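You operate a simulated robot arm through the tools that you are given. There is no shell and no other tool.

You run a simulated robot arm. Do the job below in one go: nothing can be reset, and whatever is moved stays where it is left.

TASK
Connect both welding leads and switch the welder on at 60 amps.
Fine: welder off before the leads go in; red plug in EARTH, black plug in TORCH, each twisted home.
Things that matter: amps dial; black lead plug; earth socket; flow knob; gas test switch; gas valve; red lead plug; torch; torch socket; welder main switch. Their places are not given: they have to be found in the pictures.

Only the result counts: the job must be done as asked and must still hold three seconds after the hand-in. Knocking over, shifting, dropping, spilling or breaking anything else fails it.

THE ROBOT
A 7-joint arm with a three-finger gripper, fixed in place. Base frame: the origin is at the foot of the arm, x ahead of it, y to its left, z up. Readings come in cm, rad, newtons and seconds.
With the tool pointing down near the work surface it reaches from about 12 to 88 cm from the base axis. Its first joint turns from -2.897 to 2.897 rad. Payload 2.94 kg.
Tool frame: the origin (TCP) lies between the finger pads and is the grasp point; the fingertips stand 3 cm ahead of it; z points along the fingers, y is the line along which they close. The gripper opens to 13.2 cm. The gripper's body begins 10.7 cm behind the TCP.
Orientation is that of the tool frame in the base frame, as a unit quaternion [x, y, z, w]. With the fingers straight down and closing along the base's y, the tool's x points along the base's -x, its y along +y and its z along -z.

THE INTERFACE
- The arm moves only by the tool send_rows. Its argument "series" is a list of rows, each a list of 7 numbers: the shift along the tool's x, y, z in cm, then the turn, a rotation vector about the tool's x, y, z in rad, then the opening, from 0 (shut) to 1 (fully open). In form: [[dx, dy, dz, rx, ry, rz, fingers], ...]. A call has 1 to 20 rows; each row is the pose to reach, as a shift and turn from the pose commanded when the call began, along the tool's axes at that moment. Each row takes 0.2 s and may step no farther than 5 cm and 0.15 rad from the row before; otherwise, or with a gripper value out of range, the whole call is refused. Where a pose cannot be reached the arm comes as near as it can. A force on the tool above 40 N (or 10 N above the force at the start of the call, whichever is more), or a blocked arm, ends the call early, and 0.2 s more pass. The fingers move at their own pace and stop on an object; they squeeze with about 40 N. The grip force told is the motor's: it shows also when the fingers shut on nothing. Time passes only in rows, and 0.2 s behind the last, so rows that repeat a pose let the fingers close. It gives the time, the measured TCP pose, the force on the tool (base axes), the opening and the grip force at its end, in the units of the frame above (readings bear some noise), with the torque about the TCP (base axes, N m) and any sound that the robot's microphone picked up.
- Cameras (640 x 400 px; columns grow to the right, rows downward): "scene" is fixed at [21.28, -49.57, 133.96]; the picture's right is [0.53, -0.85, 0.00], its down [-0.40, -0.24, -0.88] and it looks along [0.75, 0.46, -0.47] (base axes); focal length 313 px, centre (320, 200). "wrist" rides on the gripper at [7.2, 0.3, -14.4] in the tool frame; the picture's right is [-0.04, 1.00, 0.00], its down [-0.88, -0.04, -0.48] and it looks along [-0.47, -0.02, 0.88] (tool axes); focal length 256 px, centre (320, 200).
- grab_frame(camera): a new picture of that camera. It takes no simulated time.
- lift_body(by): slides the trunk up (or, below 0, down) by that many cm; the arm rides with it, the base frame stays. It gives what a move gives, with no picture.
- point_at(camera, pixels): for up to 12 pixels [column, row] of the newest picture of that camera ("zoom" is the newest enlarged one), the place [x, y, z] in the base frame of the surface seen there, good to about 0.2 cm, but the place of the scene camera against the robot may be out by one fixed shift of up to 1.2 cm in any direction. It takes no simulated time.
- inspect(camera, box): a new picture of the part [left, top, right, bottom] of that camera's present view, enlarged. It takes no simulated time.
- sign_off(): hands the job in; it is judged then, once.

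Unless the task says otherwise, let go and move clear before handing in.

The tools are called after "Call:" as name(argument=value, ...) on one line, values as JSON. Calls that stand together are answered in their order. send_rows: Moves the arm, as the interface text tells. Its arguments: {"type":"object","properties":{"series":{"type":"array"}},"required":["series"]} The other tools are called the same way: lift_body (by) slides the trunk up or down; grab_frame (camera) takes a picture; point_at (camera, pixels) gives the place of the surface under pixels of a picture; inspect (camera, box) takes an enlarged picture of a part of a camera's view; sign_off () hands the job in.

At the start:

```text
t: 0.0
tool_pos: [43.78, 25.98, 107.66]
tcp_rot: [0.001, 1.0, 0.0, 0.0]
ft_force: [-0.4, 0.4, -0.5]
torque: [0.01, 0.02, -0.02]
opening: 13.18
finger_force: 0.1
trunk travel left (down, up): [-27.5, 26.5]
```

scene: 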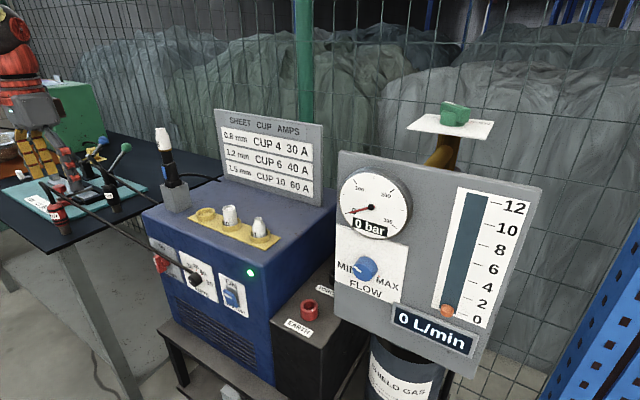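
wrist: 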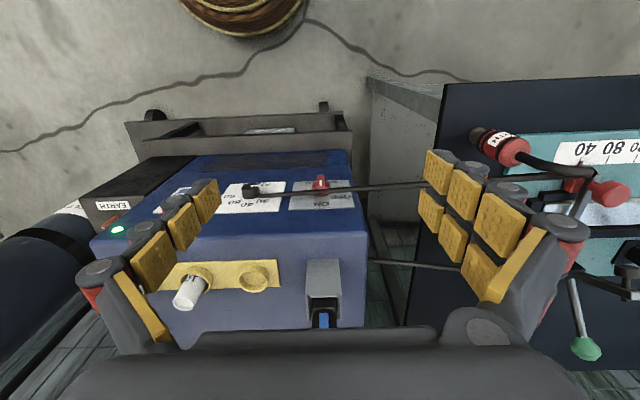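

The scene shows the welder (blue box) with a lit green lamp near (250,272), a dial near (197,280), switches at (160,262) and (230,297), EARTH socket near (308,308). I'll enlarge those parts to read them.

Call:
inspect(camera="scene", box=[130, 220, 350, 358])

Call:
inspect(camera="scene", box=[0, 120, 200, 245])

Call:
inspect(camera="wrist", box=[60, 130, 380, 330])

Call:
inspect(camera="wrist", box=[400, 80, 640, 380])

```text
2.90 times, centred on (240, 289) of scene
```

zoom: 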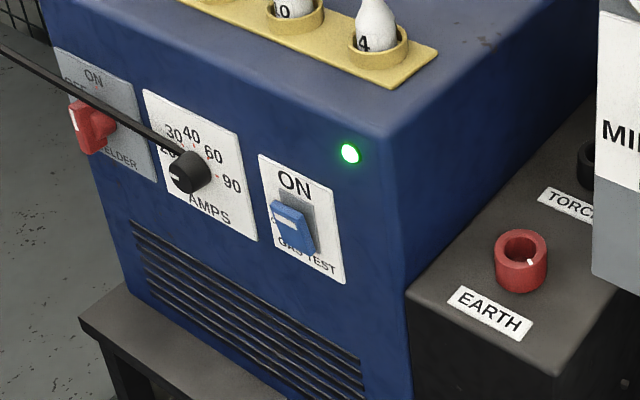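

```text
3.20 times, centred on (100, 182) of scene
```

zoom: 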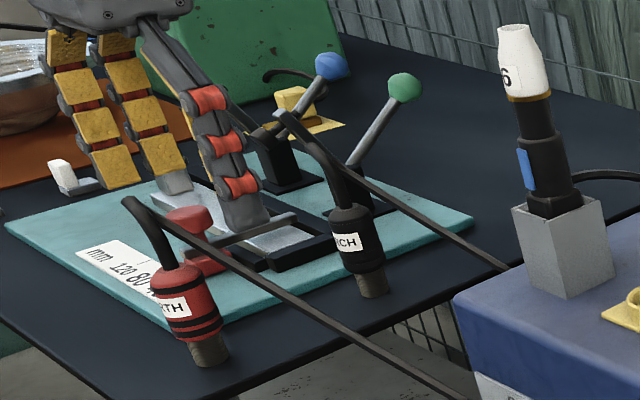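

```text
2.00 times, centred on (220, 230) of wrist
```

zoom: 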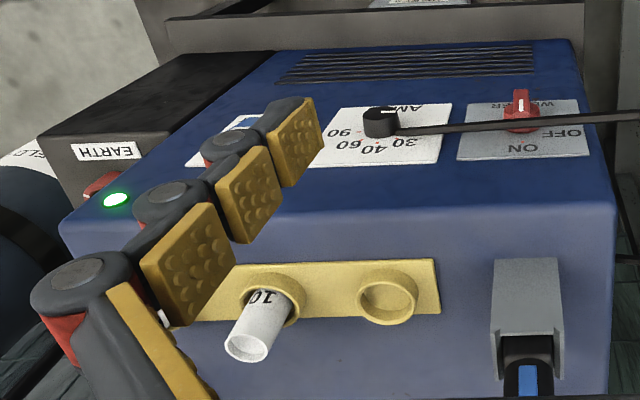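

```text
1.33 times, centred on (520, 230) of wrist
```

zoom: 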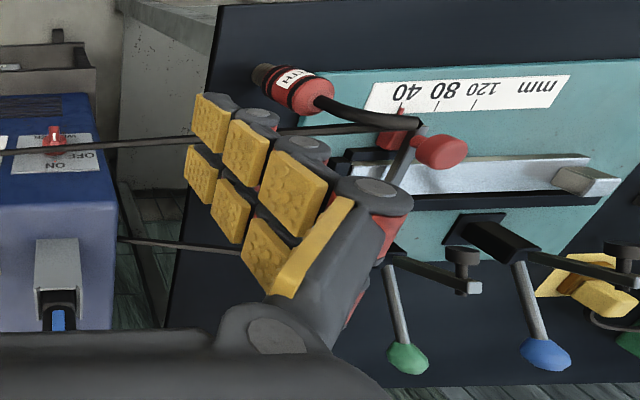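

The dial, switches and sockets are legible but I need coordinates. I'll measure points on fresh pictures, using the wrist view for accuracy.

Call:
grab_frame(camera="scene")

Call:
grab_frame(camera="wrist")

Call:
point_at(camera="scene", pixels=[[160, 264], [195, 279], [231, 297], [250, 272], [308, 308], [299, 328], [330, 285], [143, 213], [270, 268], [337, 190], [50, 205], [115, 200]])

Call:
point_at(camera="wrist", pixels=[[320, 183], [250, 192], [118, 230], [320, 208], [265, 210], [105, 222], [125, 206], [185, 195], [480, 137], [515, 152], [350, 235], [100, 245]])

Call:
inspect(camera="wrist", box=[220, 160, 380, 260])

Call:
inspect(camera="scene", box=[140, 230, 220, 300])

```text
taken
```

scene: 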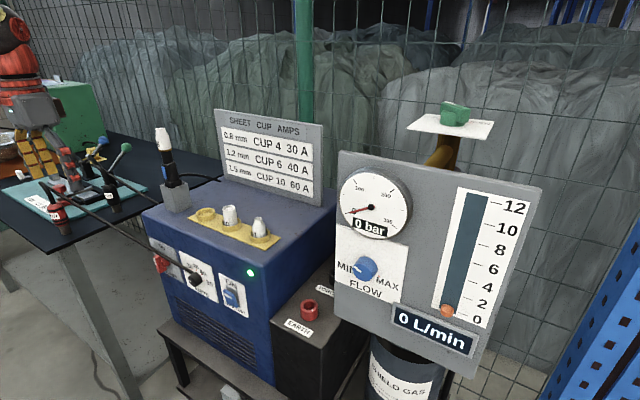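

```text
taken
```

wrist: 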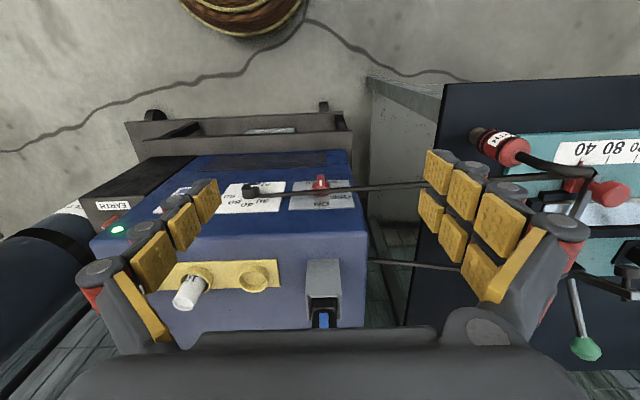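

```text
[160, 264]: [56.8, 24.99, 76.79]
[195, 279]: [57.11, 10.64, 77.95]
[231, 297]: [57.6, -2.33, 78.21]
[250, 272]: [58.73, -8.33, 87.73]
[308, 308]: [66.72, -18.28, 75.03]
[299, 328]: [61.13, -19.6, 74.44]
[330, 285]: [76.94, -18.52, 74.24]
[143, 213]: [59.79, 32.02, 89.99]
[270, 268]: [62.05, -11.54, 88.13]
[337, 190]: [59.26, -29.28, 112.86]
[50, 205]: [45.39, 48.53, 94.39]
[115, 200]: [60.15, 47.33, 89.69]
```

```text
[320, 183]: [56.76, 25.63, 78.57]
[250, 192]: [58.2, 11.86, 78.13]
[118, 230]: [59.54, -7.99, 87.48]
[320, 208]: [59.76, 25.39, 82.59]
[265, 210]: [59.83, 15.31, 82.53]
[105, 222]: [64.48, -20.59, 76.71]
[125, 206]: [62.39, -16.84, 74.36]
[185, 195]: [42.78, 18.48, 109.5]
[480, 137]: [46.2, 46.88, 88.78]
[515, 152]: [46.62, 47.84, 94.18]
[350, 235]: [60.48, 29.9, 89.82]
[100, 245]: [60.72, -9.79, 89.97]
```

```text
4.00 times, centred on (300, 210) of wrist
```

zoom: 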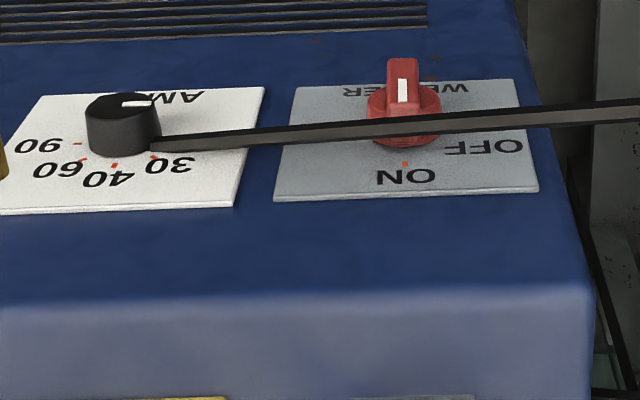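

```text
5.71 times, centred on (180, 265) of scene
```

zoom: 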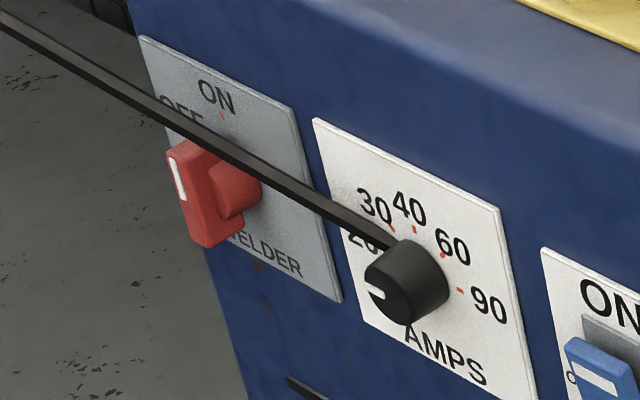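

The red switch's white mark (wrist zoom (403,90)) points up at the ON tick, and the green lamp is lit, so the welder appears to be ON and has to go off first. I'll tilt the hand 45° toward the front panel for a close look.

Call:
send_rows(series=[[0.6, -1.2, 3.6, 0, -0.13, 0, 1], [1.2, -2.4, 7.2, 0, -0.26, 0, 1], [1.9, -3.5, 10.8, 0, -0.39, 0, 1], [2.5, -4.7, 14.4, 0, -0.52, 0, 1], [3.1, -5.8, 18.0, 0, -0.65, 0, 1], [3.8, -7, 21.7, 0, -0.78, 0, 1]])

Call:
grab_frame(camera="wrist")

Call:
grab_frame(camera="scene")

```text
t: 1.4
tool_pos: [39.82, 18.84, 86.03]
tcp_rot: [0.001, 0.925, 0.0, 0.381]
ft_force: [-0.8, 0.3, 0.6]
torque: [0.01, 0.01, -0.02]
opening: 13.2
finger_force: 0.0
trunk travel left (down, up): [-27.5, 26.5]
```

```text
taken
```

wrist: 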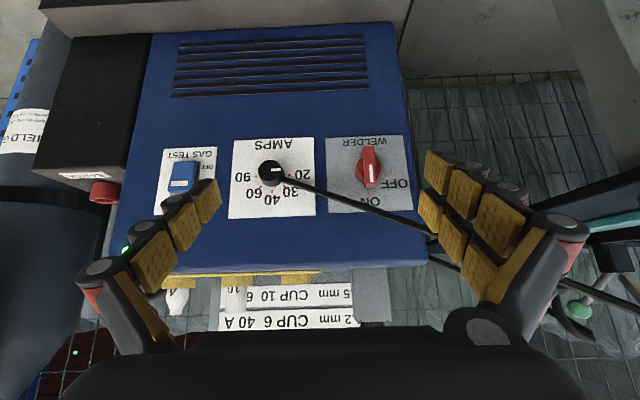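

```text
taken
```

scene: 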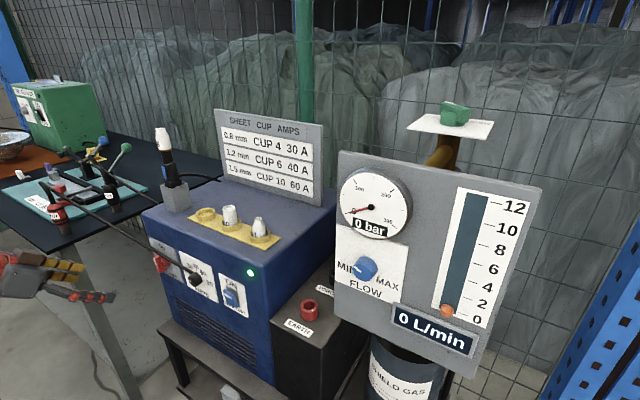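

The panel is now visible upside-down: red switch at (368,168), amps dial at (272,172), gas test at (183,178). I'll zoom on them.

Call:
inspect(camera="wrist", box=[220, 120, 420, 245])

Call:
point_at(camera="wrist", pixels=[[368, 155], [370, 180], [360, 165], [345, 190], [340, 145], [400, 140], [272, 172], [262, 170], [245, 145], [300, 145], [300, 230], [400, 205]])

Call:
inspect(camera="wrist", box=[330, 130, 410, 215])

Call:
inspect(camera="wrist", box=[225, 130, 325, 225])

```text
3.20 times, centred on (320, 182) of wrist
```

zoom: 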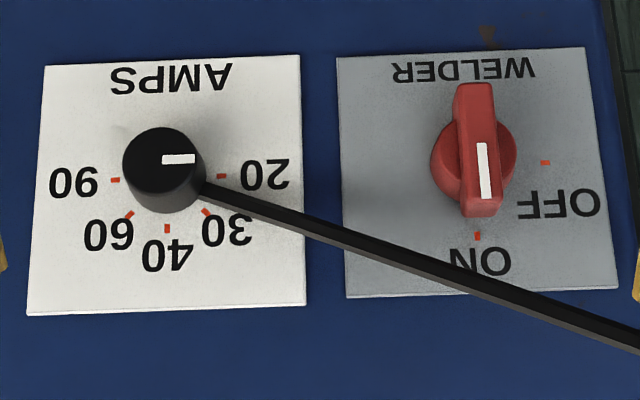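

```text
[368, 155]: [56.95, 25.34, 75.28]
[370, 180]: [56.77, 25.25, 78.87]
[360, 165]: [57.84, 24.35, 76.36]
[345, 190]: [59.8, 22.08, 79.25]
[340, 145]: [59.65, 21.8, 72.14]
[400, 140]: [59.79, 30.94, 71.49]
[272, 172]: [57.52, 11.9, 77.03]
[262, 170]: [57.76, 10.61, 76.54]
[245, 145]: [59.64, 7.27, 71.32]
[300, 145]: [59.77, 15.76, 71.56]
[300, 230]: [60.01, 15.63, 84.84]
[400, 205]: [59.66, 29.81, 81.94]
```

```text
4.71 times, centred on (370, 172) of wrist
```

zoom: 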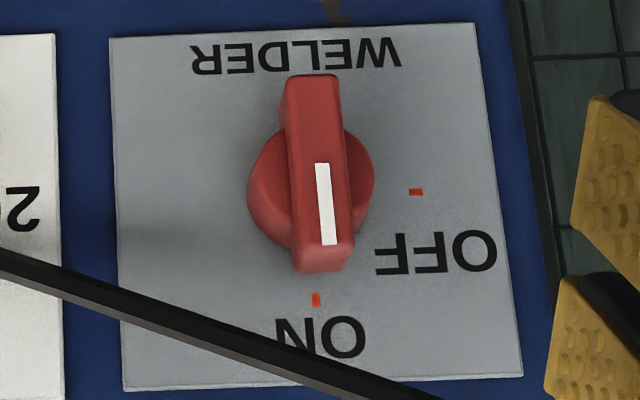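

```text
4.21 times, centred on (275, 178) of wrist
```

zoom: 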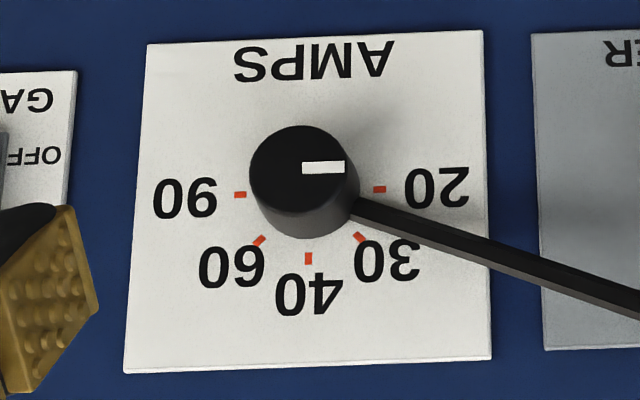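

The switch bar runs z≈74–80 at y≈25.3 with its mark on ON, and OFF is 90° counter-clockwise. The dial sits at 20, with 60 lying 135° clockwise. I'll level the hand to point straight at the switch, standing off at x≈48.

Call:
send_rows(series=[[0.1, 1.1, 2, 0, -0.131, 0, 0.8], [0.2, 2.2, 4, 0, -0.263, 0, 0.6], [0.3, 3.3, 6, 0, -0.394, 0, 0.4], [0.4, 4.4, 8, 0, -0.526, 0, 0.4], [0.45, 5.5, 10, 0, -0.657, 0, 0.4], [0.49, 6.5, 12.1, 0, -0.789, 0, 0.4]])

Call:
grab_frame(camera="wrist")

Call:
grab_frame(camera="scene")

```text
t: 2.8
tool_pos: [50.66, 29.45, 76.55]
tcp_rot: [-0.004, 0.706, -0.014, 0.708]
ft_force: [0.9, 1.2, 0.9]
torque: [0.0, 0.1, -0.07]
opening: 5.3
finger_force: 0.0
out of reach, approached as far as the arm can: row 1, 2, 3, 4, 5, 6
trunk travel left (down, up): [-27.5, 26.5]
```

```text
taken
```

wrist: 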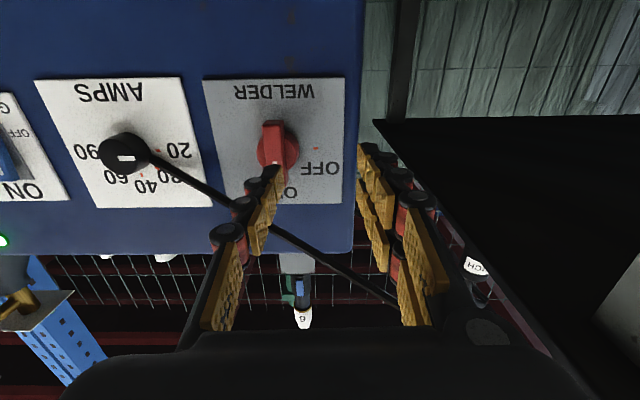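

```text
taken
```

scene: 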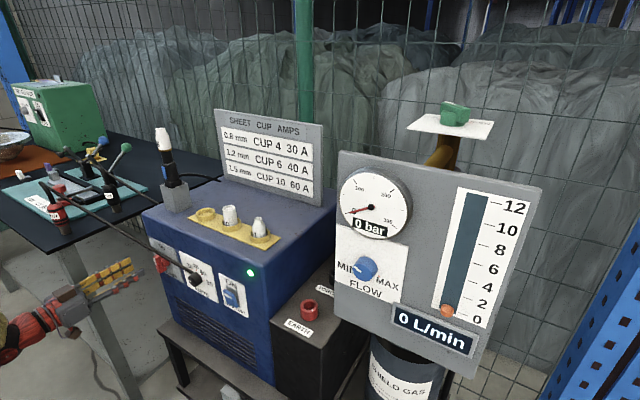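

The arm stopped short of the target, at (50.7, 29.5), because a level hand this close and low hits a joint limit. Lowering the trunk should help, but first I'll check what is below (bench ledge, table edge).

Call:
point_at(camera="scene", pixels=[[160, 325], [185, 365], [230, 392], [65, 248], [5, 197], [135, 225], [60, 236], [110, 213], [125, 340], [200, 330]])

Call:
point_at(camera="wrist", pixels=[[385, 125], [630, 122], [480, 220], [180, 190], [300, 248], [220, 198], [270, 140], [125, 155], [360, 280]])

```text
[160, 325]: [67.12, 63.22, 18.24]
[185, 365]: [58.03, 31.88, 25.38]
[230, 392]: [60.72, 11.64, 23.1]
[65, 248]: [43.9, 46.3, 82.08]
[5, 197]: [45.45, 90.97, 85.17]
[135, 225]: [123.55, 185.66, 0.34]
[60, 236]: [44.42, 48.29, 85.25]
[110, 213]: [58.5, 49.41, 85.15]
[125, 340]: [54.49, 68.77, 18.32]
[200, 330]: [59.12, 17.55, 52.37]
```

```text
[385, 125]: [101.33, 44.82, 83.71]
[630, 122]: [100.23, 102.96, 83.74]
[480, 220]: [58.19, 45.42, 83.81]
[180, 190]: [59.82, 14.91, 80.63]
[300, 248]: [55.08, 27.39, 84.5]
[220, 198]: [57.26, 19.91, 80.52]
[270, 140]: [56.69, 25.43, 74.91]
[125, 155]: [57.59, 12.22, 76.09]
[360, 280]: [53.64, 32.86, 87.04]
```

Below the hand it is clear (ledge near z≈52 at x≥57, table at y≥45, z 84–85). I'll slide the trunk down 12 cm, then command the standoff pose again.

Call:
lift_body(by=-12)

```text
t: 4.3
tool_pos: [50.77, 29.36, 64.56]
tcp_rot: [-0.004, 0.707, -0.014, 0.707]
ft_force: [0.4, 0.5, 0.7]
torque: [0.0, 0.01, 0.02]
opening: 5.26
finger_force: 0.0
trunk travel left (down, up): [-15.5, 38.5]
```

Call:
send_rows(series=[[-4, -1.3, -0.3, 0, 0, 0, 0.4], [-8, -2.7, -0.5, 0, 0, 0, 0.4], [-12.4, -4.06, -0.77, 0, 0, 0, 0.4]])

Call:
grab_frame(camera="wrist")

```text
t: 5.1
tool_pos: [50.6, 26.81, 77.76]
tcp_rot: [-0.007, 0.708, -0.022, 0.706]
ft_force: [-0.3, 0.2, -1.1]
torque: [-0.01, -0.06, -0.01]
opening: 5.28
finger_force: 0.1
out of reach, approached as far as the arm can: row 1, 2, 3
trunk travel left (down, up): [-15.5, 38.5]
```

```text
taken
```

wrist: 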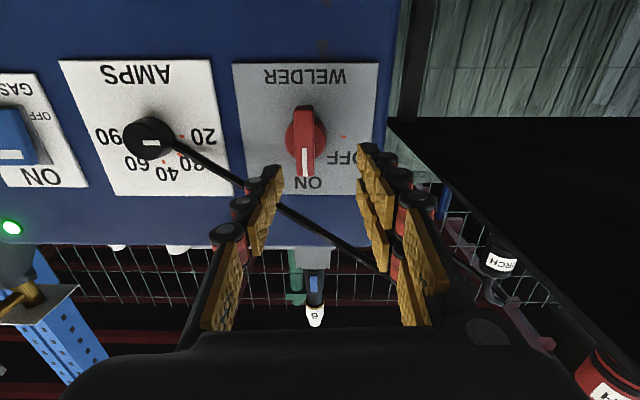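

Call:
send_rows(series=[[0, 0, 1.5, 0, 0, 0, 0.4], [0, 0, 3, 0, 0, 0, 0.4], [0, 0, 3, 0, 0, 0, 0.4]])

```text
t: 5.9
tool_pos: [53.76, 26.93, 77.77]
tcp_rot: [-0.004, 0.707, -0.014, 0.707]
ft_force: [0.5, 0.5, 0.2]
torque: [0.04, 0.02, -0.03]
opening: 5.28
finger_force: 0.2
trunk travel left (down, up): [-15.5, 38.5]
```

The pose is now reached exactly: (53.8, 26.9, 77.8). I'll centre on the bar (y 25.3, z 77), advance to x≈55.2 and look before closing.

Call:
send_rows(series=[[0.4, -0.8, 0, -0.007, 0, 0.012, 0.4], [0.77, -1.63, 0, -0.014, 0, 0.025, 0.4], [0.77, -1.63, 0.7, -0.014, 0, 0.025, 0.4], [0.77, -1.63, 1.45, -0.014, 0, 0.025, 0.4]])

Call:
grab_frame(camera="wrist")

Call:
inspect(camera="scene", box=[60, 200, 260, 325])

```text
t: 6.9
tool_pos: [55.58, 26.25, 77.28]
tcp_rot: [-0.002, 0.708, -0.005, 0.706]
ft_force: [-12.0, -8.6, 2.3]
torque: [-0.1, 0.01, -0.47]
opening: 6.2
finger_force: 5.9
out of reach, approached as far as the arm can: row 2, 3, 4
trunk travel left (down, up): [-15.5, 38.5]
```

```text
taken
```

wrist: 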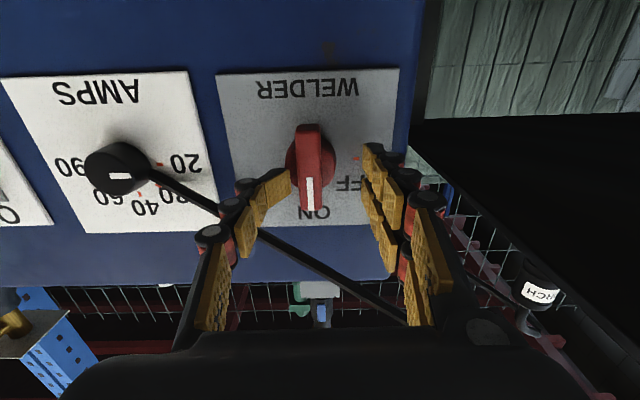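

```text
3.20 times, centred on (160, 262) of scene
```

zoom: 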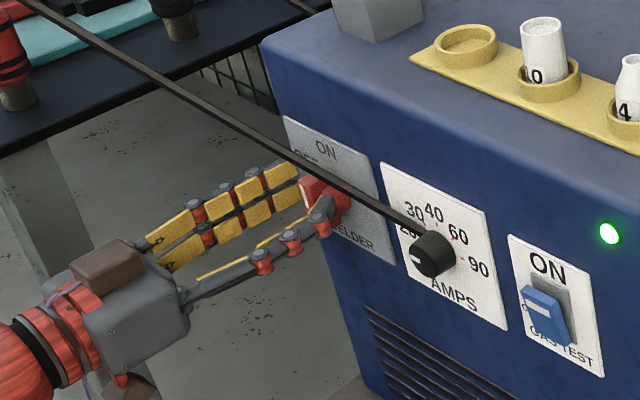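

The left-hand finger pressed on the knob's base at about −12 N because the arm stuck at y≈26.25, still at its joint limit. I'll back off 4 cm, slide the trunk down another 14 cm to gain reach, and come back up.

Call:
send_rows(series=[[0, 0.3, -1.5, 0, 0, 0, 0.4], [0, 0.3, -3, 0, 0, 0, 0.4], [0, 0.3, -4, 0, 0, 0, 0.4]])

Call:
lift_body(by=-14)

```text
t: 7.7
tool_pos: [52.54, 27.99, 77.83]
tcp_rot: [-0.002, 0.708, -0.006, 0.706]
ft_force: [-0.2, 0.0, 1.0]
torque: [0.0, 0.03, 0.01]
opening: 5.29
finger_force: 0.0
out of reach, approached as far as the arm can: row 1, 2, 3
trunk travel left (down, up): [-15.5, 38.5]
```

```text
t: 9.4
tool_pos: [52.55, 27.91, 63.75]
tcp_rot: [-0.002, 0.708, -0.006, 0.706]
ft_force: [-0.1, -0.1, 0.2]
torque: [-0.01, -0.01, 0.0]
opening: 5.29
finger_force: 0.1
trunk travel left (down, up): [-1.5, 52.5]
```

Call:
send_rows(series=[[-4.5, -0.5, 0, 0, 0, 0, 0.4], [-9, -1.5, 0, 0, 0, 0.006, 0.4], [-13.2, -2.6, 0, -0.006, 0, 0.012, 0.4], [-13.2, -2.6, 0, -0.006, 0, 0.012, 0.4]])

Call:
grab_frame(camera="wrist")

```text
t: 10.4
tool_pos: [52.33, 25.38, 77.06]
tcp_rot: [0.001, 0.708, -0.001, 0.706]
ft_force: [-0.3, 0.5, 0.1]
torque: [0.0, 0.0, 0.02]
opening: 5.28
finger_force: 0.2
trunk travel left (down, up): [-1.5, 52.5]
```

```text
taken
```

wrist: 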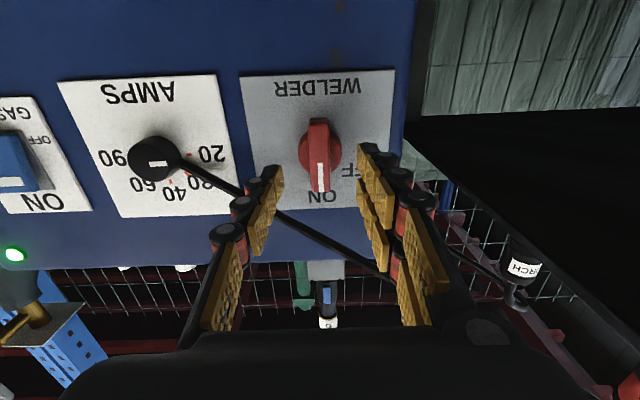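

The standoff pose is now reached cleanly at (52.3, 25.4, 77.1). I'll advance 2.7 cm and close on the switch bar.

Call:
send_rows(series=[[0, -0.05, 1.4, 0, 0, 0, 0.4], [0, -0.05, 2.7, 0, 0, 0, 0.4], [0, -0.05, 2.7, 0, 0, 0, 0.2], [0, -0.05, 2.7, 0, 0, 0, 0], [0, -0.05, 2.7, 0, 0, 0, 0], [0, -0.05, 2.7, 0, 0, 0, 0]])

Call:
grab_frame(camera="wrist")

```text
t: 11.8
tool_pos: [55.3, 25.45, 76.86]
tcp_rot: [0.001, 0.708, -0.001, 0.706]
ft_force: [0.3, -0.1, 0.8]
torque: [0.01, -0.05, 0.03]
opening: 3.7
finger_force: 41.9
trunk travel left (down, up): [-1.5, 52.5]
```

```text
taken
```

wrist: 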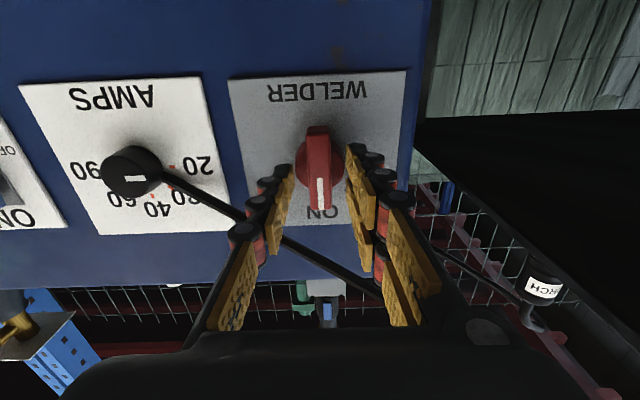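

The fingers closed on the round base (3.7 cm) rather than the bar. I'll ease back 0.8 cm and close on the bar itself.

Call:
send_rows(series=[[0, -0.1, 0, 0, 0, 0, 0.35], [0, -0.1, -0.8, 0, 0, 0, 0.35], [0, -0.1, -0.8, 0, 0, 0, 0], [0, -0.1, -0.8, 0, 0, 0, 0], [0, -0.1, -0.8, 0, 0, 0, 0], [0, -0.1, -0.8, 0, 0, 0, 0]])

Call:
grab_frame(camera="wrist")

```text
t: 13.2
tool_pos: [54.53, 25.44, 76.93]
tcp_rot: [0.0, 0.708, 0.0, 0.707]
ft_force: [3.2, 16.6, -4.2]
torque: [0.09, 0.7, 0.45]
opening: 1.58
finger_force: 33.6
trunk travel left (down, up): [-1.5, 52.5]
```

```text
taken
```

wrist: 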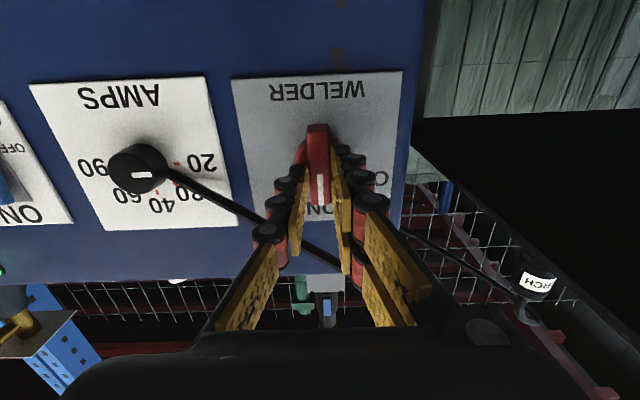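

The bar is gripped (1.58 cm). There is a 16.6 N push in +y, so I'll shift slightly to +y and turn counter-clockwise (−z) 45° first as a check.

Call:
send_rows(series=[[0, 0.1, 0, 0, 0, 0, 0], [0, 0.15, 0, 0, 0, -0.13, 0], [0, 0.15, 0, 0, 0, -0.26, 0], [0, 0.15, 0, 0, 0, -0.39, 0], [0, 0.15, 0, 0, 0, -0.52, 0], [0, 0.15, 0, 0, 0, -0.65, 0], [0, 0.15, 0, 0, 0, -0.78, 0]])

Call:
grab_frame(camera="wrist")

```text
t: 14.8
tool_pos: [54.47, 25.76, 76.72]
tcp_rot: [-0.272, 0.654, -0.268, 0.653]
ft_force: [6.1, 35.8, -8.9]
torque: [0.15, 1.03, 0.13]
opening: 1.58
finger_force: 41.8
trunk travel left (down, up): [-1.5, 52.5]
```

```text
taken
```

wrist: 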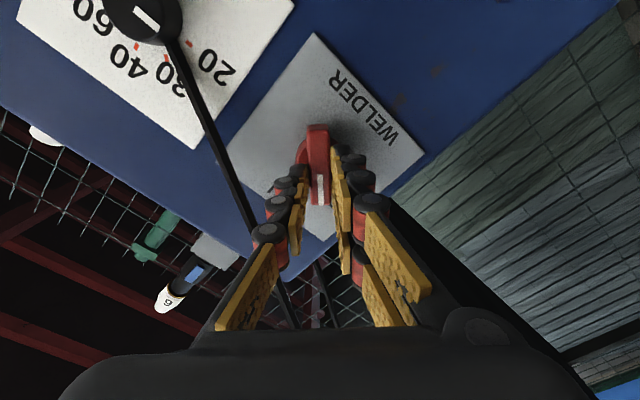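

The knob is following (its mark turned with the hand), but the side force has grown to 36 N in +y. I'll shift the hand about 0.3 cm in +y to relieve it and turn the remaining 45° to OFF.

Call:
send_rows(series=[[-0.14, 0.28, 0, 0, 0, 0, 0], [-0.14, 0.28, 0, 0, 0, -0.13, 0], [-0.14, 0.28, 0, 0, 0, -0.26, 0], [-0.14, 0.28, 0, 0, 0, -0.39, 0], [-0.14, 0.28, 0, 0, 0, -0.52, 0], [-0.14, 0.28, 0, 0, 0, -0.65, 0], [-0.14, 0.28, 0, 0, 0, -0.79, 0]])

Call:
grab_frame(camera="wrist")

Call:
inspect(camera="scene", box=[100, 220, 260, 320])

```text
t: 16.4
tool_pos: [54.38, 25.91, 76.6]
tcp_rot: [0.504, -0.501, 0.499, -0.496]
ft_force: [-2.1, 27.1, -25.8]
torque: [0.36, 0.65, 0.06]
opening: 1.57
finger_force: 41.7
trunk travel left (down, up): [-1.5, 52.5]
```

```text
taken
```

wrist: 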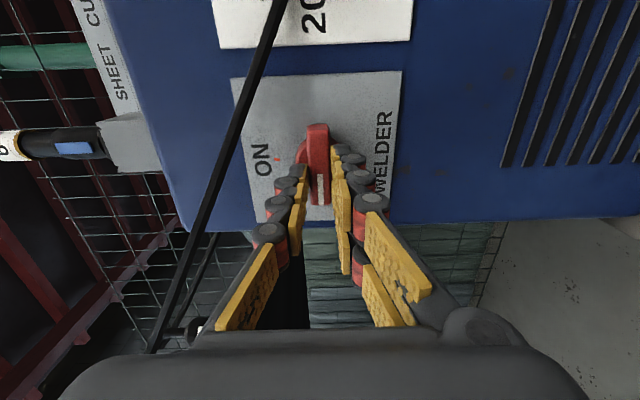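

```text
4.00 times, centred on (180, 270) of scene
```

zoom: 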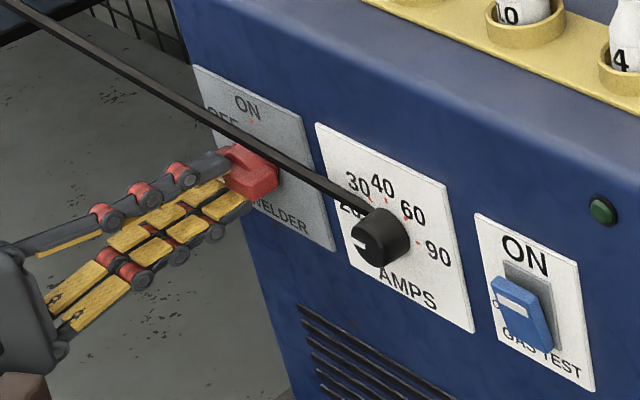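

The green lamp went dark, so the welder is OFF. I'll open the fingers and back straight out.

Call:
send_rows(series=[[0, 0, 0, 0, 0, 0, 0.3], [0, 0, 0, 0, 0, 0, 0.3], [0, 0, -2, 0, 0, 0, 0.3], [0, 0, -4.5, 0, 0, 0, 0.3], [0, 0, -4.5, 0, 0, 0.15, 0.4]])

Call:
grab_frame(camera="wrist")

Call:
inspect(camera="scene", box=[100, 220, 260, 320])

```text
t: 17.6
tool_pos: [49.92, 25.83, 76.85]
tcp_rot: [-0.46, 0.537, -0.46, 0.536]
ft_force: [0.7, 0.9, 0.8]
torque: [0.01, 0.01, -0.01]
opening: 5.27
finger_force: 0.1
trunk travel left (down, up): [-1.5, 52.5]
```

```text
taken
```

wrist: 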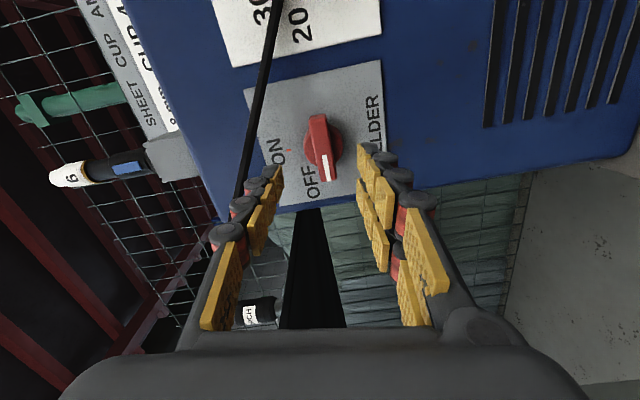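

```text
4.00 times, centred on (180, 270) of scene
```

zoom: 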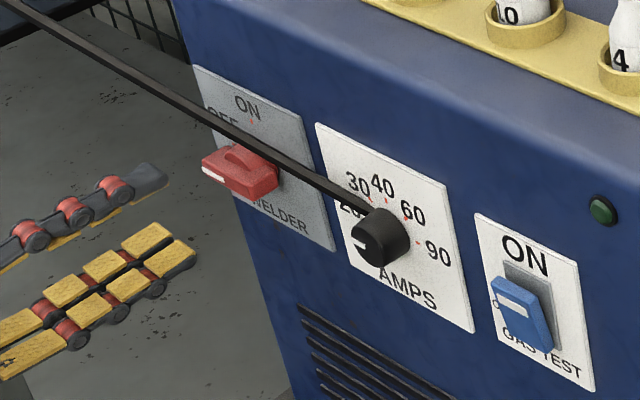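

The switch mark now sits at OFF and the lamp stays dark. Next come the plugs: I'll slide toward −y, away from the red cable, unroll the hand, then raise the trunk.

Call:
send_rows(series=[[0.3, -0.05, 0, 0, 0, 0.14, 0.4], [1.5, -0.2, 0, 0, 0, 0.28, 0.4], [3, -0.4, 0, 0, 0, 0.42, 0.4], [4.5, -0.6, 0, 0, 0, 0.56, 0.4], [6, -0.8, 0, 0, 0, 0.7, 0.4], [7.5, -1, 0, 0, 0, 0.84, 0.4], [9, -1.2, 0, 0, 0, 0.98, 0.4], [10, -1.4, 0, 0, 0, 1.12, 0.4], [10, -1.4, 0, 0, 0, 1.26, 0.4], [10, -1.4, 0, 0, 0, 1.4, 0.4]])

Call:
lift_body(by=26)

```text
t: 19.8
tool_pos: [50.19, 16.29, 77.47]
tcp_rot: [-0.007, 0.709, -0.01, 0.705]
ft_force: [-0.4, -0.3, 0.0]
torque: [0.01, -0.06, -0.03]
opening: 5.27
finger_force: 0.0
out of reach, approached as far as the arm can: row 10
trunk travel left (down, up): [-1.5, 52.5]
```

```text
t: 22.4
tool_pos: [50.13, 16.34, 103.62]
tcp_rot: [-0.008, 0.709, -0.011, 0.705]
ft_force: [-0.6, 0.3, -0.7]
torque: [0.0, 0.02, -0.02]
opening: 5.26
finger_force: 0.1
trunk travel left (down, up): [-27.5, 26.5]
```

Call:
send_rows(series=[[-1, 0, -3, 0, 0.1, 0, 0.4], [-2, 0, -6, 0, 0.24, 0, 0.4], [-4, 1, -8, 0, 0.38, 0, 0.4], [-6, 3, -10, 0, 0.52, 0, 0.4], [-7.5, 6, -10, 0, 0.66, 0, 0.4], [-8.4, 9, -10, 0, 0.8, 0, 0.5], [-8.4, 12, -10, 0, 0.94, 0, 0.6], [-8.4, 15, -10, 0, 1.08, 0, 0.7], [-8.4, 18, -10, 0, 1.22, 0, 0.8], [-8.4, 21, -10, 0, 1.36, 0, 0.9], [-8.4, 24, -10, 0, 1.5, 0, 1], [-8.4, 26, -10, 0, 1.575, 0, 1]])

Call:
grab_frame(camera="wrist")

Call:
grab_frame(camera="scene")

```text
t: 25.0
tool_pos: [40.41, 42.65, 111.29]
tcp_rot: [0.001, 1.0, -0.013, -0.006]
ft_force: [0.5, -0.5, -0.4]
torque: [-0.01, 0.03, 0.01]
opening: 13.21
finger_force: 0.0
trunk travel left (down, up): [-27.5, 26.5]
```

```text
taken
```

wrist: 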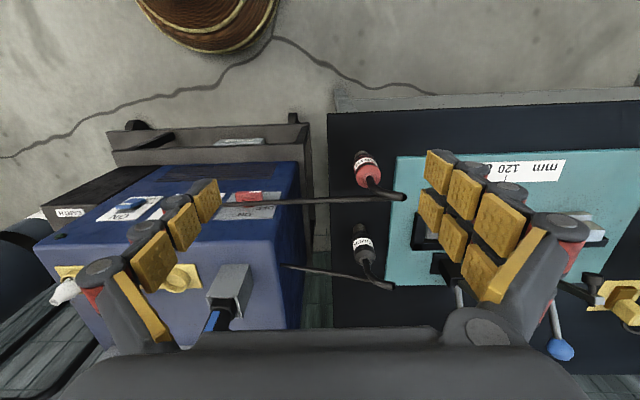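

```text
taken
```

scene: 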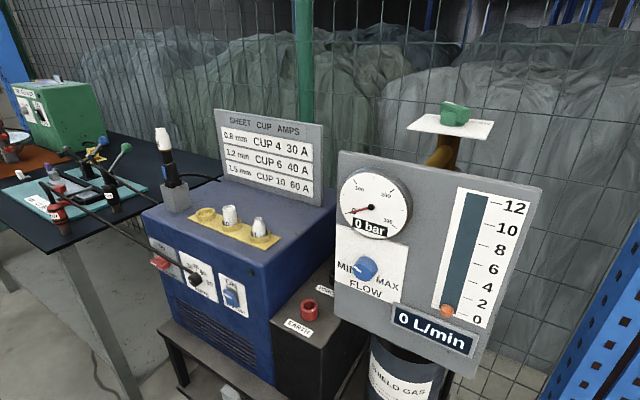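

Both plugs are visible upright: red (EARTH) at (368,170), black (TORCH) at (362,245). I'll zoom and measure.

Call:
inspect(camera="wrist", box=[330, 130, 450, 205])

Call:
point_at(camera="wrist", pixels=[[360, 155], [366, 164], [368, 174], [372, 184], [395, 197], [340, 135], [358, 230], [363, 245], [366, 258], [372, 270], [390, 286], [345, 220]])

Call:
inspect(camera="wrist", box=[330, 210, 450, 300])

Call:
inspect(camera="scene", box=[20, 140, 140, 240])

Call:
inspect(camera="scene", box=[270, 260, 345, 345])

```text
5.33 times, centred on (390, 168) of wrist
```

zoom: 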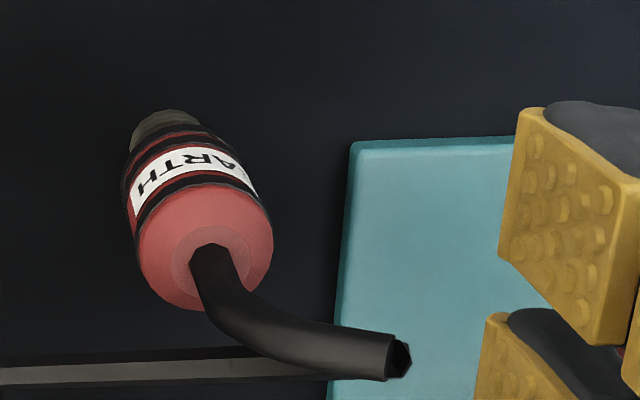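

```text
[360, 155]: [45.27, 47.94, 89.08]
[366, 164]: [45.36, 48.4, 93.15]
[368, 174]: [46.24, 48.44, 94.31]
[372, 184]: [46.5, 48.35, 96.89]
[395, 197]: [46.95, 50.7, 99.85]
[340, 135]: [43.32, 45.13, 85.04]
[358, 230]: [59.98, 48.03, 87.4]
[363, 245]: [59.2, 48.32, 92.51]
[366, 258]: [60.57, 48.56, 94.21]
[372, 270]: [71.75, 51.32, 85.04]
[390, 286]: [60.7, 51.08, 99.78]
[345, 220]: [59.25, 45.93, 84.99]
```

```text
4.44 times, centred on (390, 255) of wrist
```

zoom: 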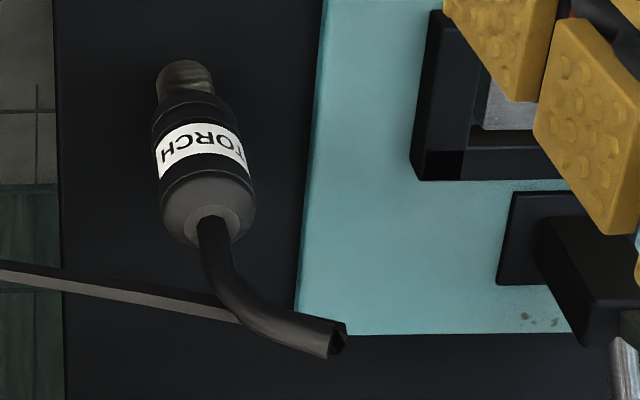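

```text
4.00 times, centred on (80, 190) of scene
```

zoom: 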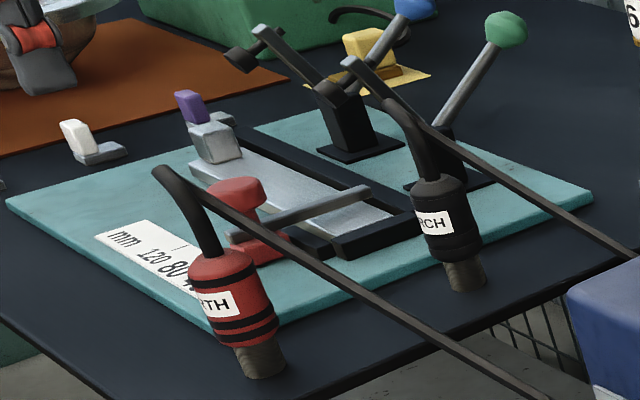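

```text
4.71 times, centred on (308, 302) of scene
```

zoom: 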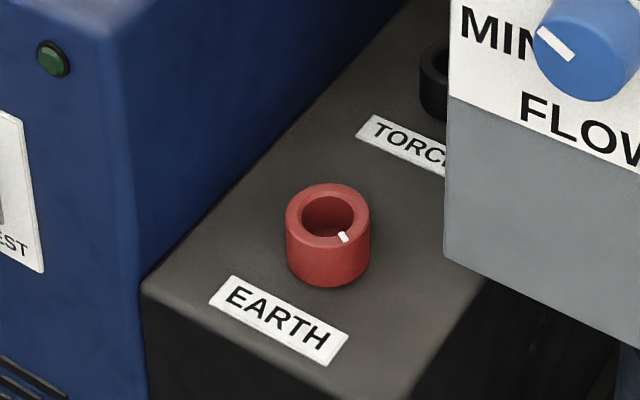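

The plugs stand upright with a rigid cable boot curving toward +y at z≈100. Before grasping I'll measure surroundings: torch top, board, gas panel edges and sockets.

Call:
point_at(camera="scene", pixels=[[163, 132], [168, 165], [220, 112], [320, 128], [340, 155], [539, 190], [337, 310], [470, 378], [365, 268], [450, 108], [300, 318], [330, 275]])

Call:
inspect(camera="scene", box=[150, 110, 340, 290])

```text
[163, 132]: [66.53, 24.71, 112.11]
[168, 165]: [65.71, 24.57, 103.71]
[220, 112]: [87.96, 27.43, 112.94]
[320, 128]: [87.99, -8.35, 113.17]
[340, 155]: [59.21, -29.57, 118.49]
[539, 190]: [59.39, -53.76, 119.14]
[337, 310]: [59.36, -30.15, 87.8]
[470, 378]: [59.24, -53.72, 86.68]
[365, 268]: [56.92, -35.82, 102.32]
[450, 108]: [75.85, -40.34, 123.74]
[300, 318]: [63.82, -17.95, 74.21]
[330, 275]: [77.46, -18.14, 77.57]
```

```text
2.22 times, centred on (245, 200) of scene
```

zoom: 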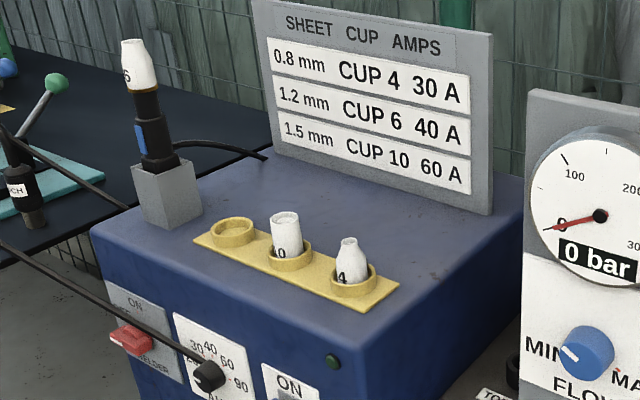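

The gas panel (x≈59, y −29.5…−54) leaves the sockets at y≈−18 open. I'll carry the camera over to the sockets to see their slots before picking plugs.

Call:
send_rows(series=[[0, -4.5, 0, 0, 0, 0, 1], [0, -9, 0, 0, 0, 0, 1], [0, -13.5, 0, 0, 0, 0, 1], [0, -18, 0, 0, 0, 0, 1], [0, -22.5, 0, 0, 0, 0, 1], [0, -27, 0, 0, 0, 0, 1], [0, -31.5, 0, 0, 0, 0, 1], [-1, -36, 0, 0, 0, 0, 1], [-3, -40, 0.5, 0, 0, 0, 1], [-5, -44, 1, 0, 0, 0, 1], [-7, -48, 2, 0, 0, 0, 1], [-9, -52, 3, 0, 0, 0, 1], [-10, -56, 4, 0, 0, 0, 1], [-11.6, -60, 6, 0, 0, 0, 1], [-11.6, -60, 6, 0, 0, 0, 1]])

Call:
grab_frame(camera="wrist")

```text
t: 28.2
tool_pos: [51.42, -17.8, 106.99]
tcp_rot: [0.002, 1.0, -0.013, -0.005]
ft_force: [0.2, 0.0, -0.8]
torque: [-0.02, 0.01, 0.03]
opening: 13.21
finger_force: 0.1
trunk travel left (down, up): [-27.5, 26.5]
```

```text
taken
```

wrist: 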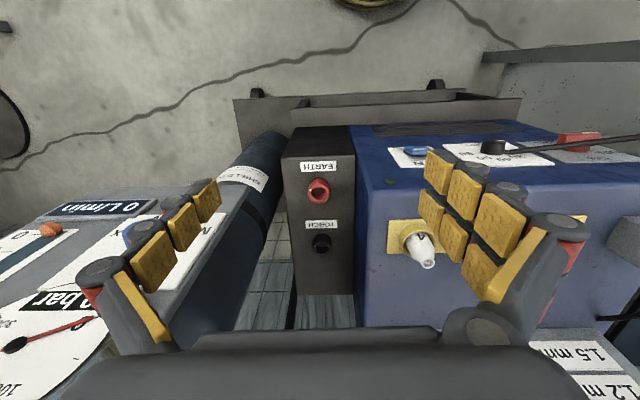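

Call:
inspect(camera="wrist", box=[285, 155, 355, 200])

Call:
point_at(camera="wrist", pixels=[[318, 190], [308, 190], [328, 190], [318, 182], [320, 198], [322, 243], [313, 243], [332, 243], [322, 236], [322, 251], [355, 190], [320, 210]])

Call:
inspect(camera="wrist", box=[285, 215, 355, 260])

```text
8.89 times, centred on (320, 178) of wrist
```

zoom: 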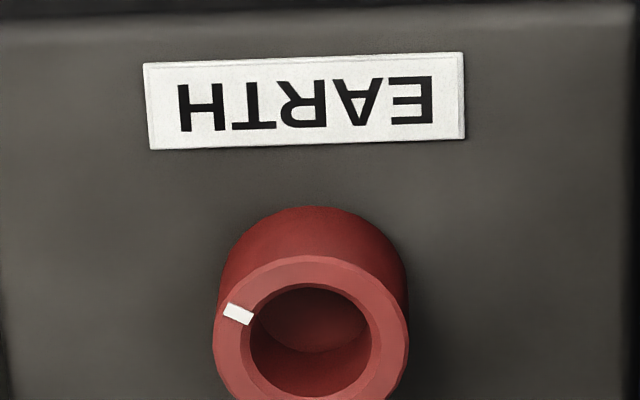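

```text
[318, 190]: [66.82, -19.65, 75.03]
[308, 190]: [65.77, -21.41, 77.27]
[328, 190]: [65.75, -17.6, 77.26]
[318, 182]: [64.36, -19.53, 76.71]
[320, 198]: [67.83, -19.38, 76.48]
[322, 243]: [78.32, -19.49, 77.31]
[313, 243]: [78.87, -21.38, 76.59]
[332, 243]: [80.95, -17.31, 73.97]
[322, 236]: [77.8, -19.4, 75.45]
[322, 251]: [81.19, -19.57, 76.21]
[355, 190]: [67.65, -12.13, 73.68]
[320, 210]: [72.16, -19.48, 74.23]
```

```text
8.89 times, centred on (320, 238) of wrist
```

zoom: 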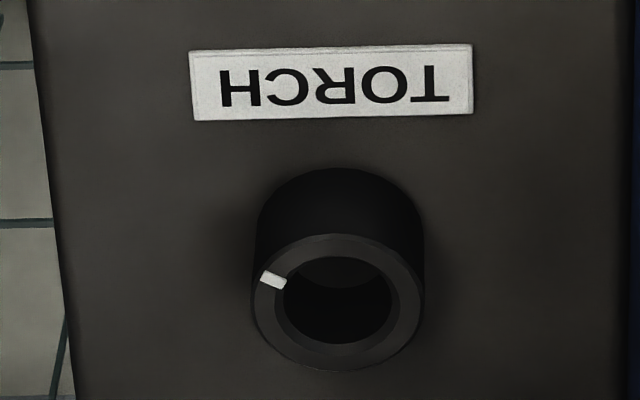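

Both socket rims sit at z≈77.3: EARTH ≈(66.3,−19.35), TORCH ≈(80.0,−19.5), each with a white mark on its −y side. I'll lower the camera for a closer measurement.

Call:
send_rows(series=[[-1, 0, 5, 0, 0, 0, 0.7], [-2, 0, 10, 0, 0, 0, 0.7], [-4, -1, 14, 0, 0, 0, 0.7], [-4, -1, 14, 0, 0, 0, 0.7]])

Call:
grab_frame(camera="wrist")

Call:
inspect(camera="wrist", box=[280, 150, 380, 290])

```text
refused: row 1 steps farther than a row can; nothing moved
```

```text
taken
```

wrist: 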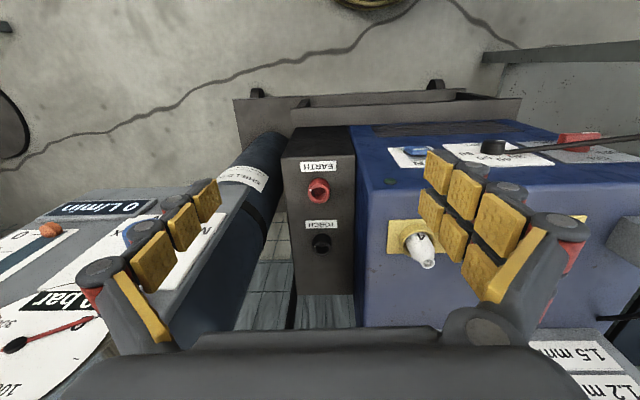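

```text
2.86 times, centred on (330, 220) of wrist
```

zoom: 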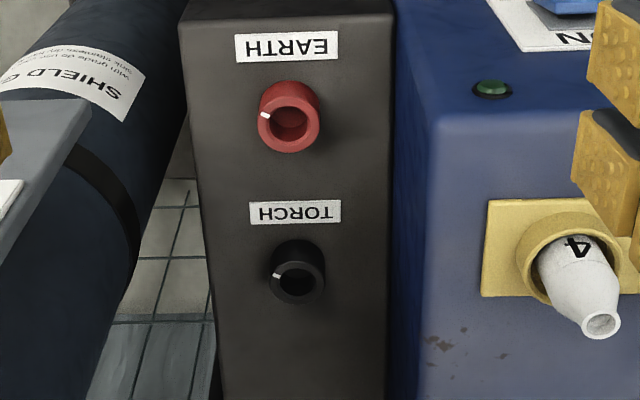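

The last call was refused because row 1 stepped just over 5 cm. I'll resend with smaller steps.

Call:
send_rows(series=[[-1, 0, 4, 0, 0, 0, 0.7], [-2, 0, 8, 0, 0, 0, 0.7], [-3, -0.7, 12, 0, 0, 0, 0.7], [-4, -1, 15, 0, 0, 0, 0.7], [-4, -1, 15, 0, 0, 0, 0.7]])

Call:
grab_frame(camera="wrist")

Call:
inspect(camera="wrist", box=[280, 130, 400, 300])

```text
t: 29.4
tool_pos: [55.55, -19.03, 91.92]
tcp_rot: [0.002, 1.0, -0.013, -0.004]
ft_force: [0.4, 0.1, -0.4]
torque: [0.03, -0.02, 0.04]
opening: 9.24
finger_force: 0.1
trunk travel left (down, up): [-27.5, 26.5]
```

```text
taken
```

wrist: 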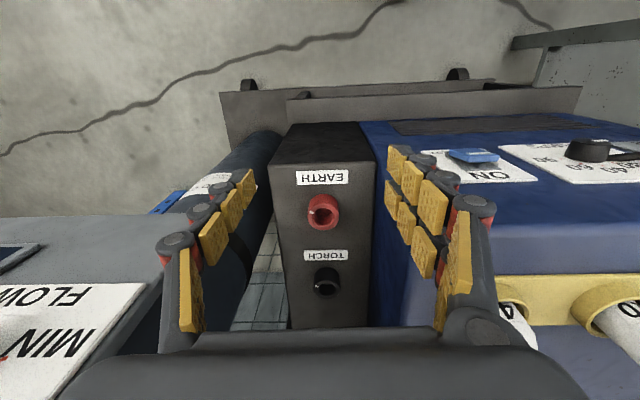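

```text
2.35 times, centred on (340, 215) of wrist
```

zoom: 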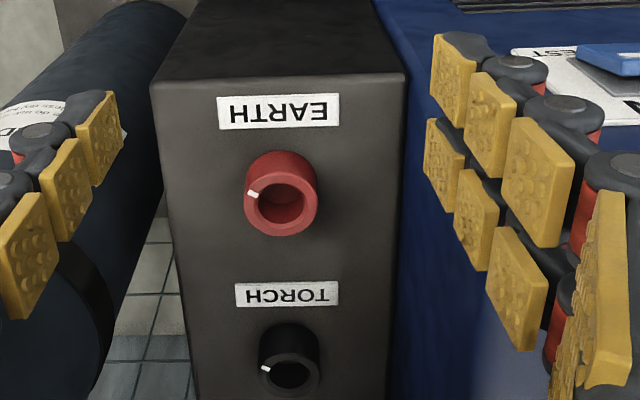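

Call:
inspect(camera="wrist", box=[290, 180, 354, 220])

Call:
point_at(camera="zoom", pixels=[[320, 300], [320, 200]])

Call:
inspect(camera="wrist", box=[297, 192, 353, 236])

Call:
inspect(camera="wrist", box=[297, 262, 353, 306])

Call:
point_at(camera="wrist", pixels=[[310, 213], [337, 213], [324, 202], [324, 225], [322, 213], [315, 285], [340, 285], [327, 275], [327, 296], [200, 290], [250, 190], [410, 290]])

```text
10.00 times, centred on (322, 200) of wrist
```

zoom: 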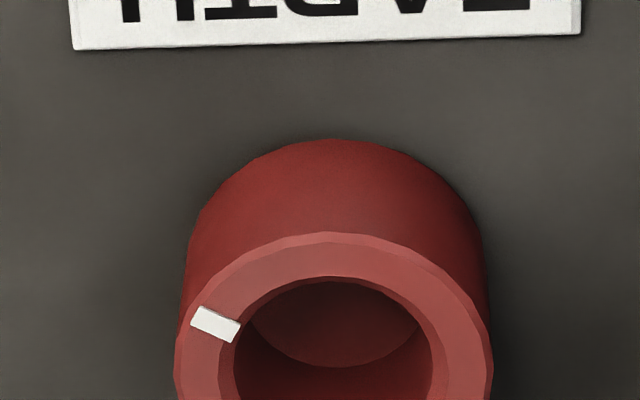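

```text
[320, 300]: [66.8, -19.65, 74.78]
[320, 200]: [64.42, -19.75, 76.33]
```

```text
9.09 times, centred on (325, 214) of wrist
```

zoom: 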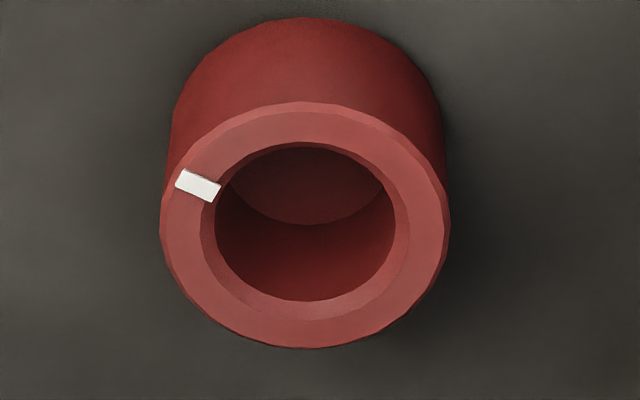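

```text
9.09 times, centred on (325, 284) of wrist
```

zoom: 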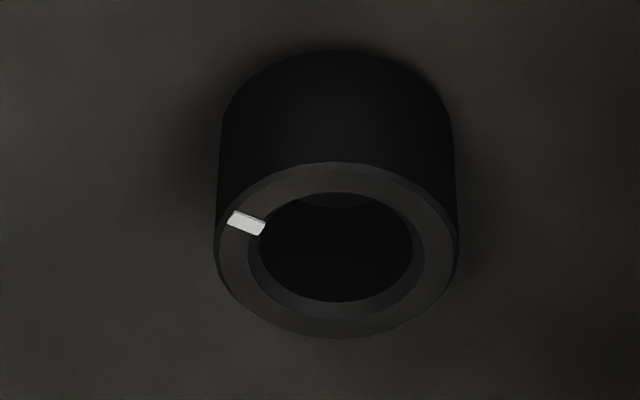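

```text
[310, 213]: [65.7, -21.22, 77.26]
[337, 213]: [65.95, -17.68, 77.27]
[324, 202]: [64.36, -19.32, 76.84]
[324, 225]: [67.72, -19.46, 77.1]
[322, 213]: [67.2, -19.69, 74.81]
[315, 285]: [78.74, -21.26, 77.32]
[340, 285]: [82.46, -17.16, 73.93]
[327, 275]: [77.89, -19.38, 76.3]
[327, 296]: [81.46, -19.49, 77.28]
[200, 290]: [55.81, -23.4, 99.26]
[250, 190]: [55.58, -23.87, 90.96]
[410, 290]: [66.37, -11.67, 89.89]
```

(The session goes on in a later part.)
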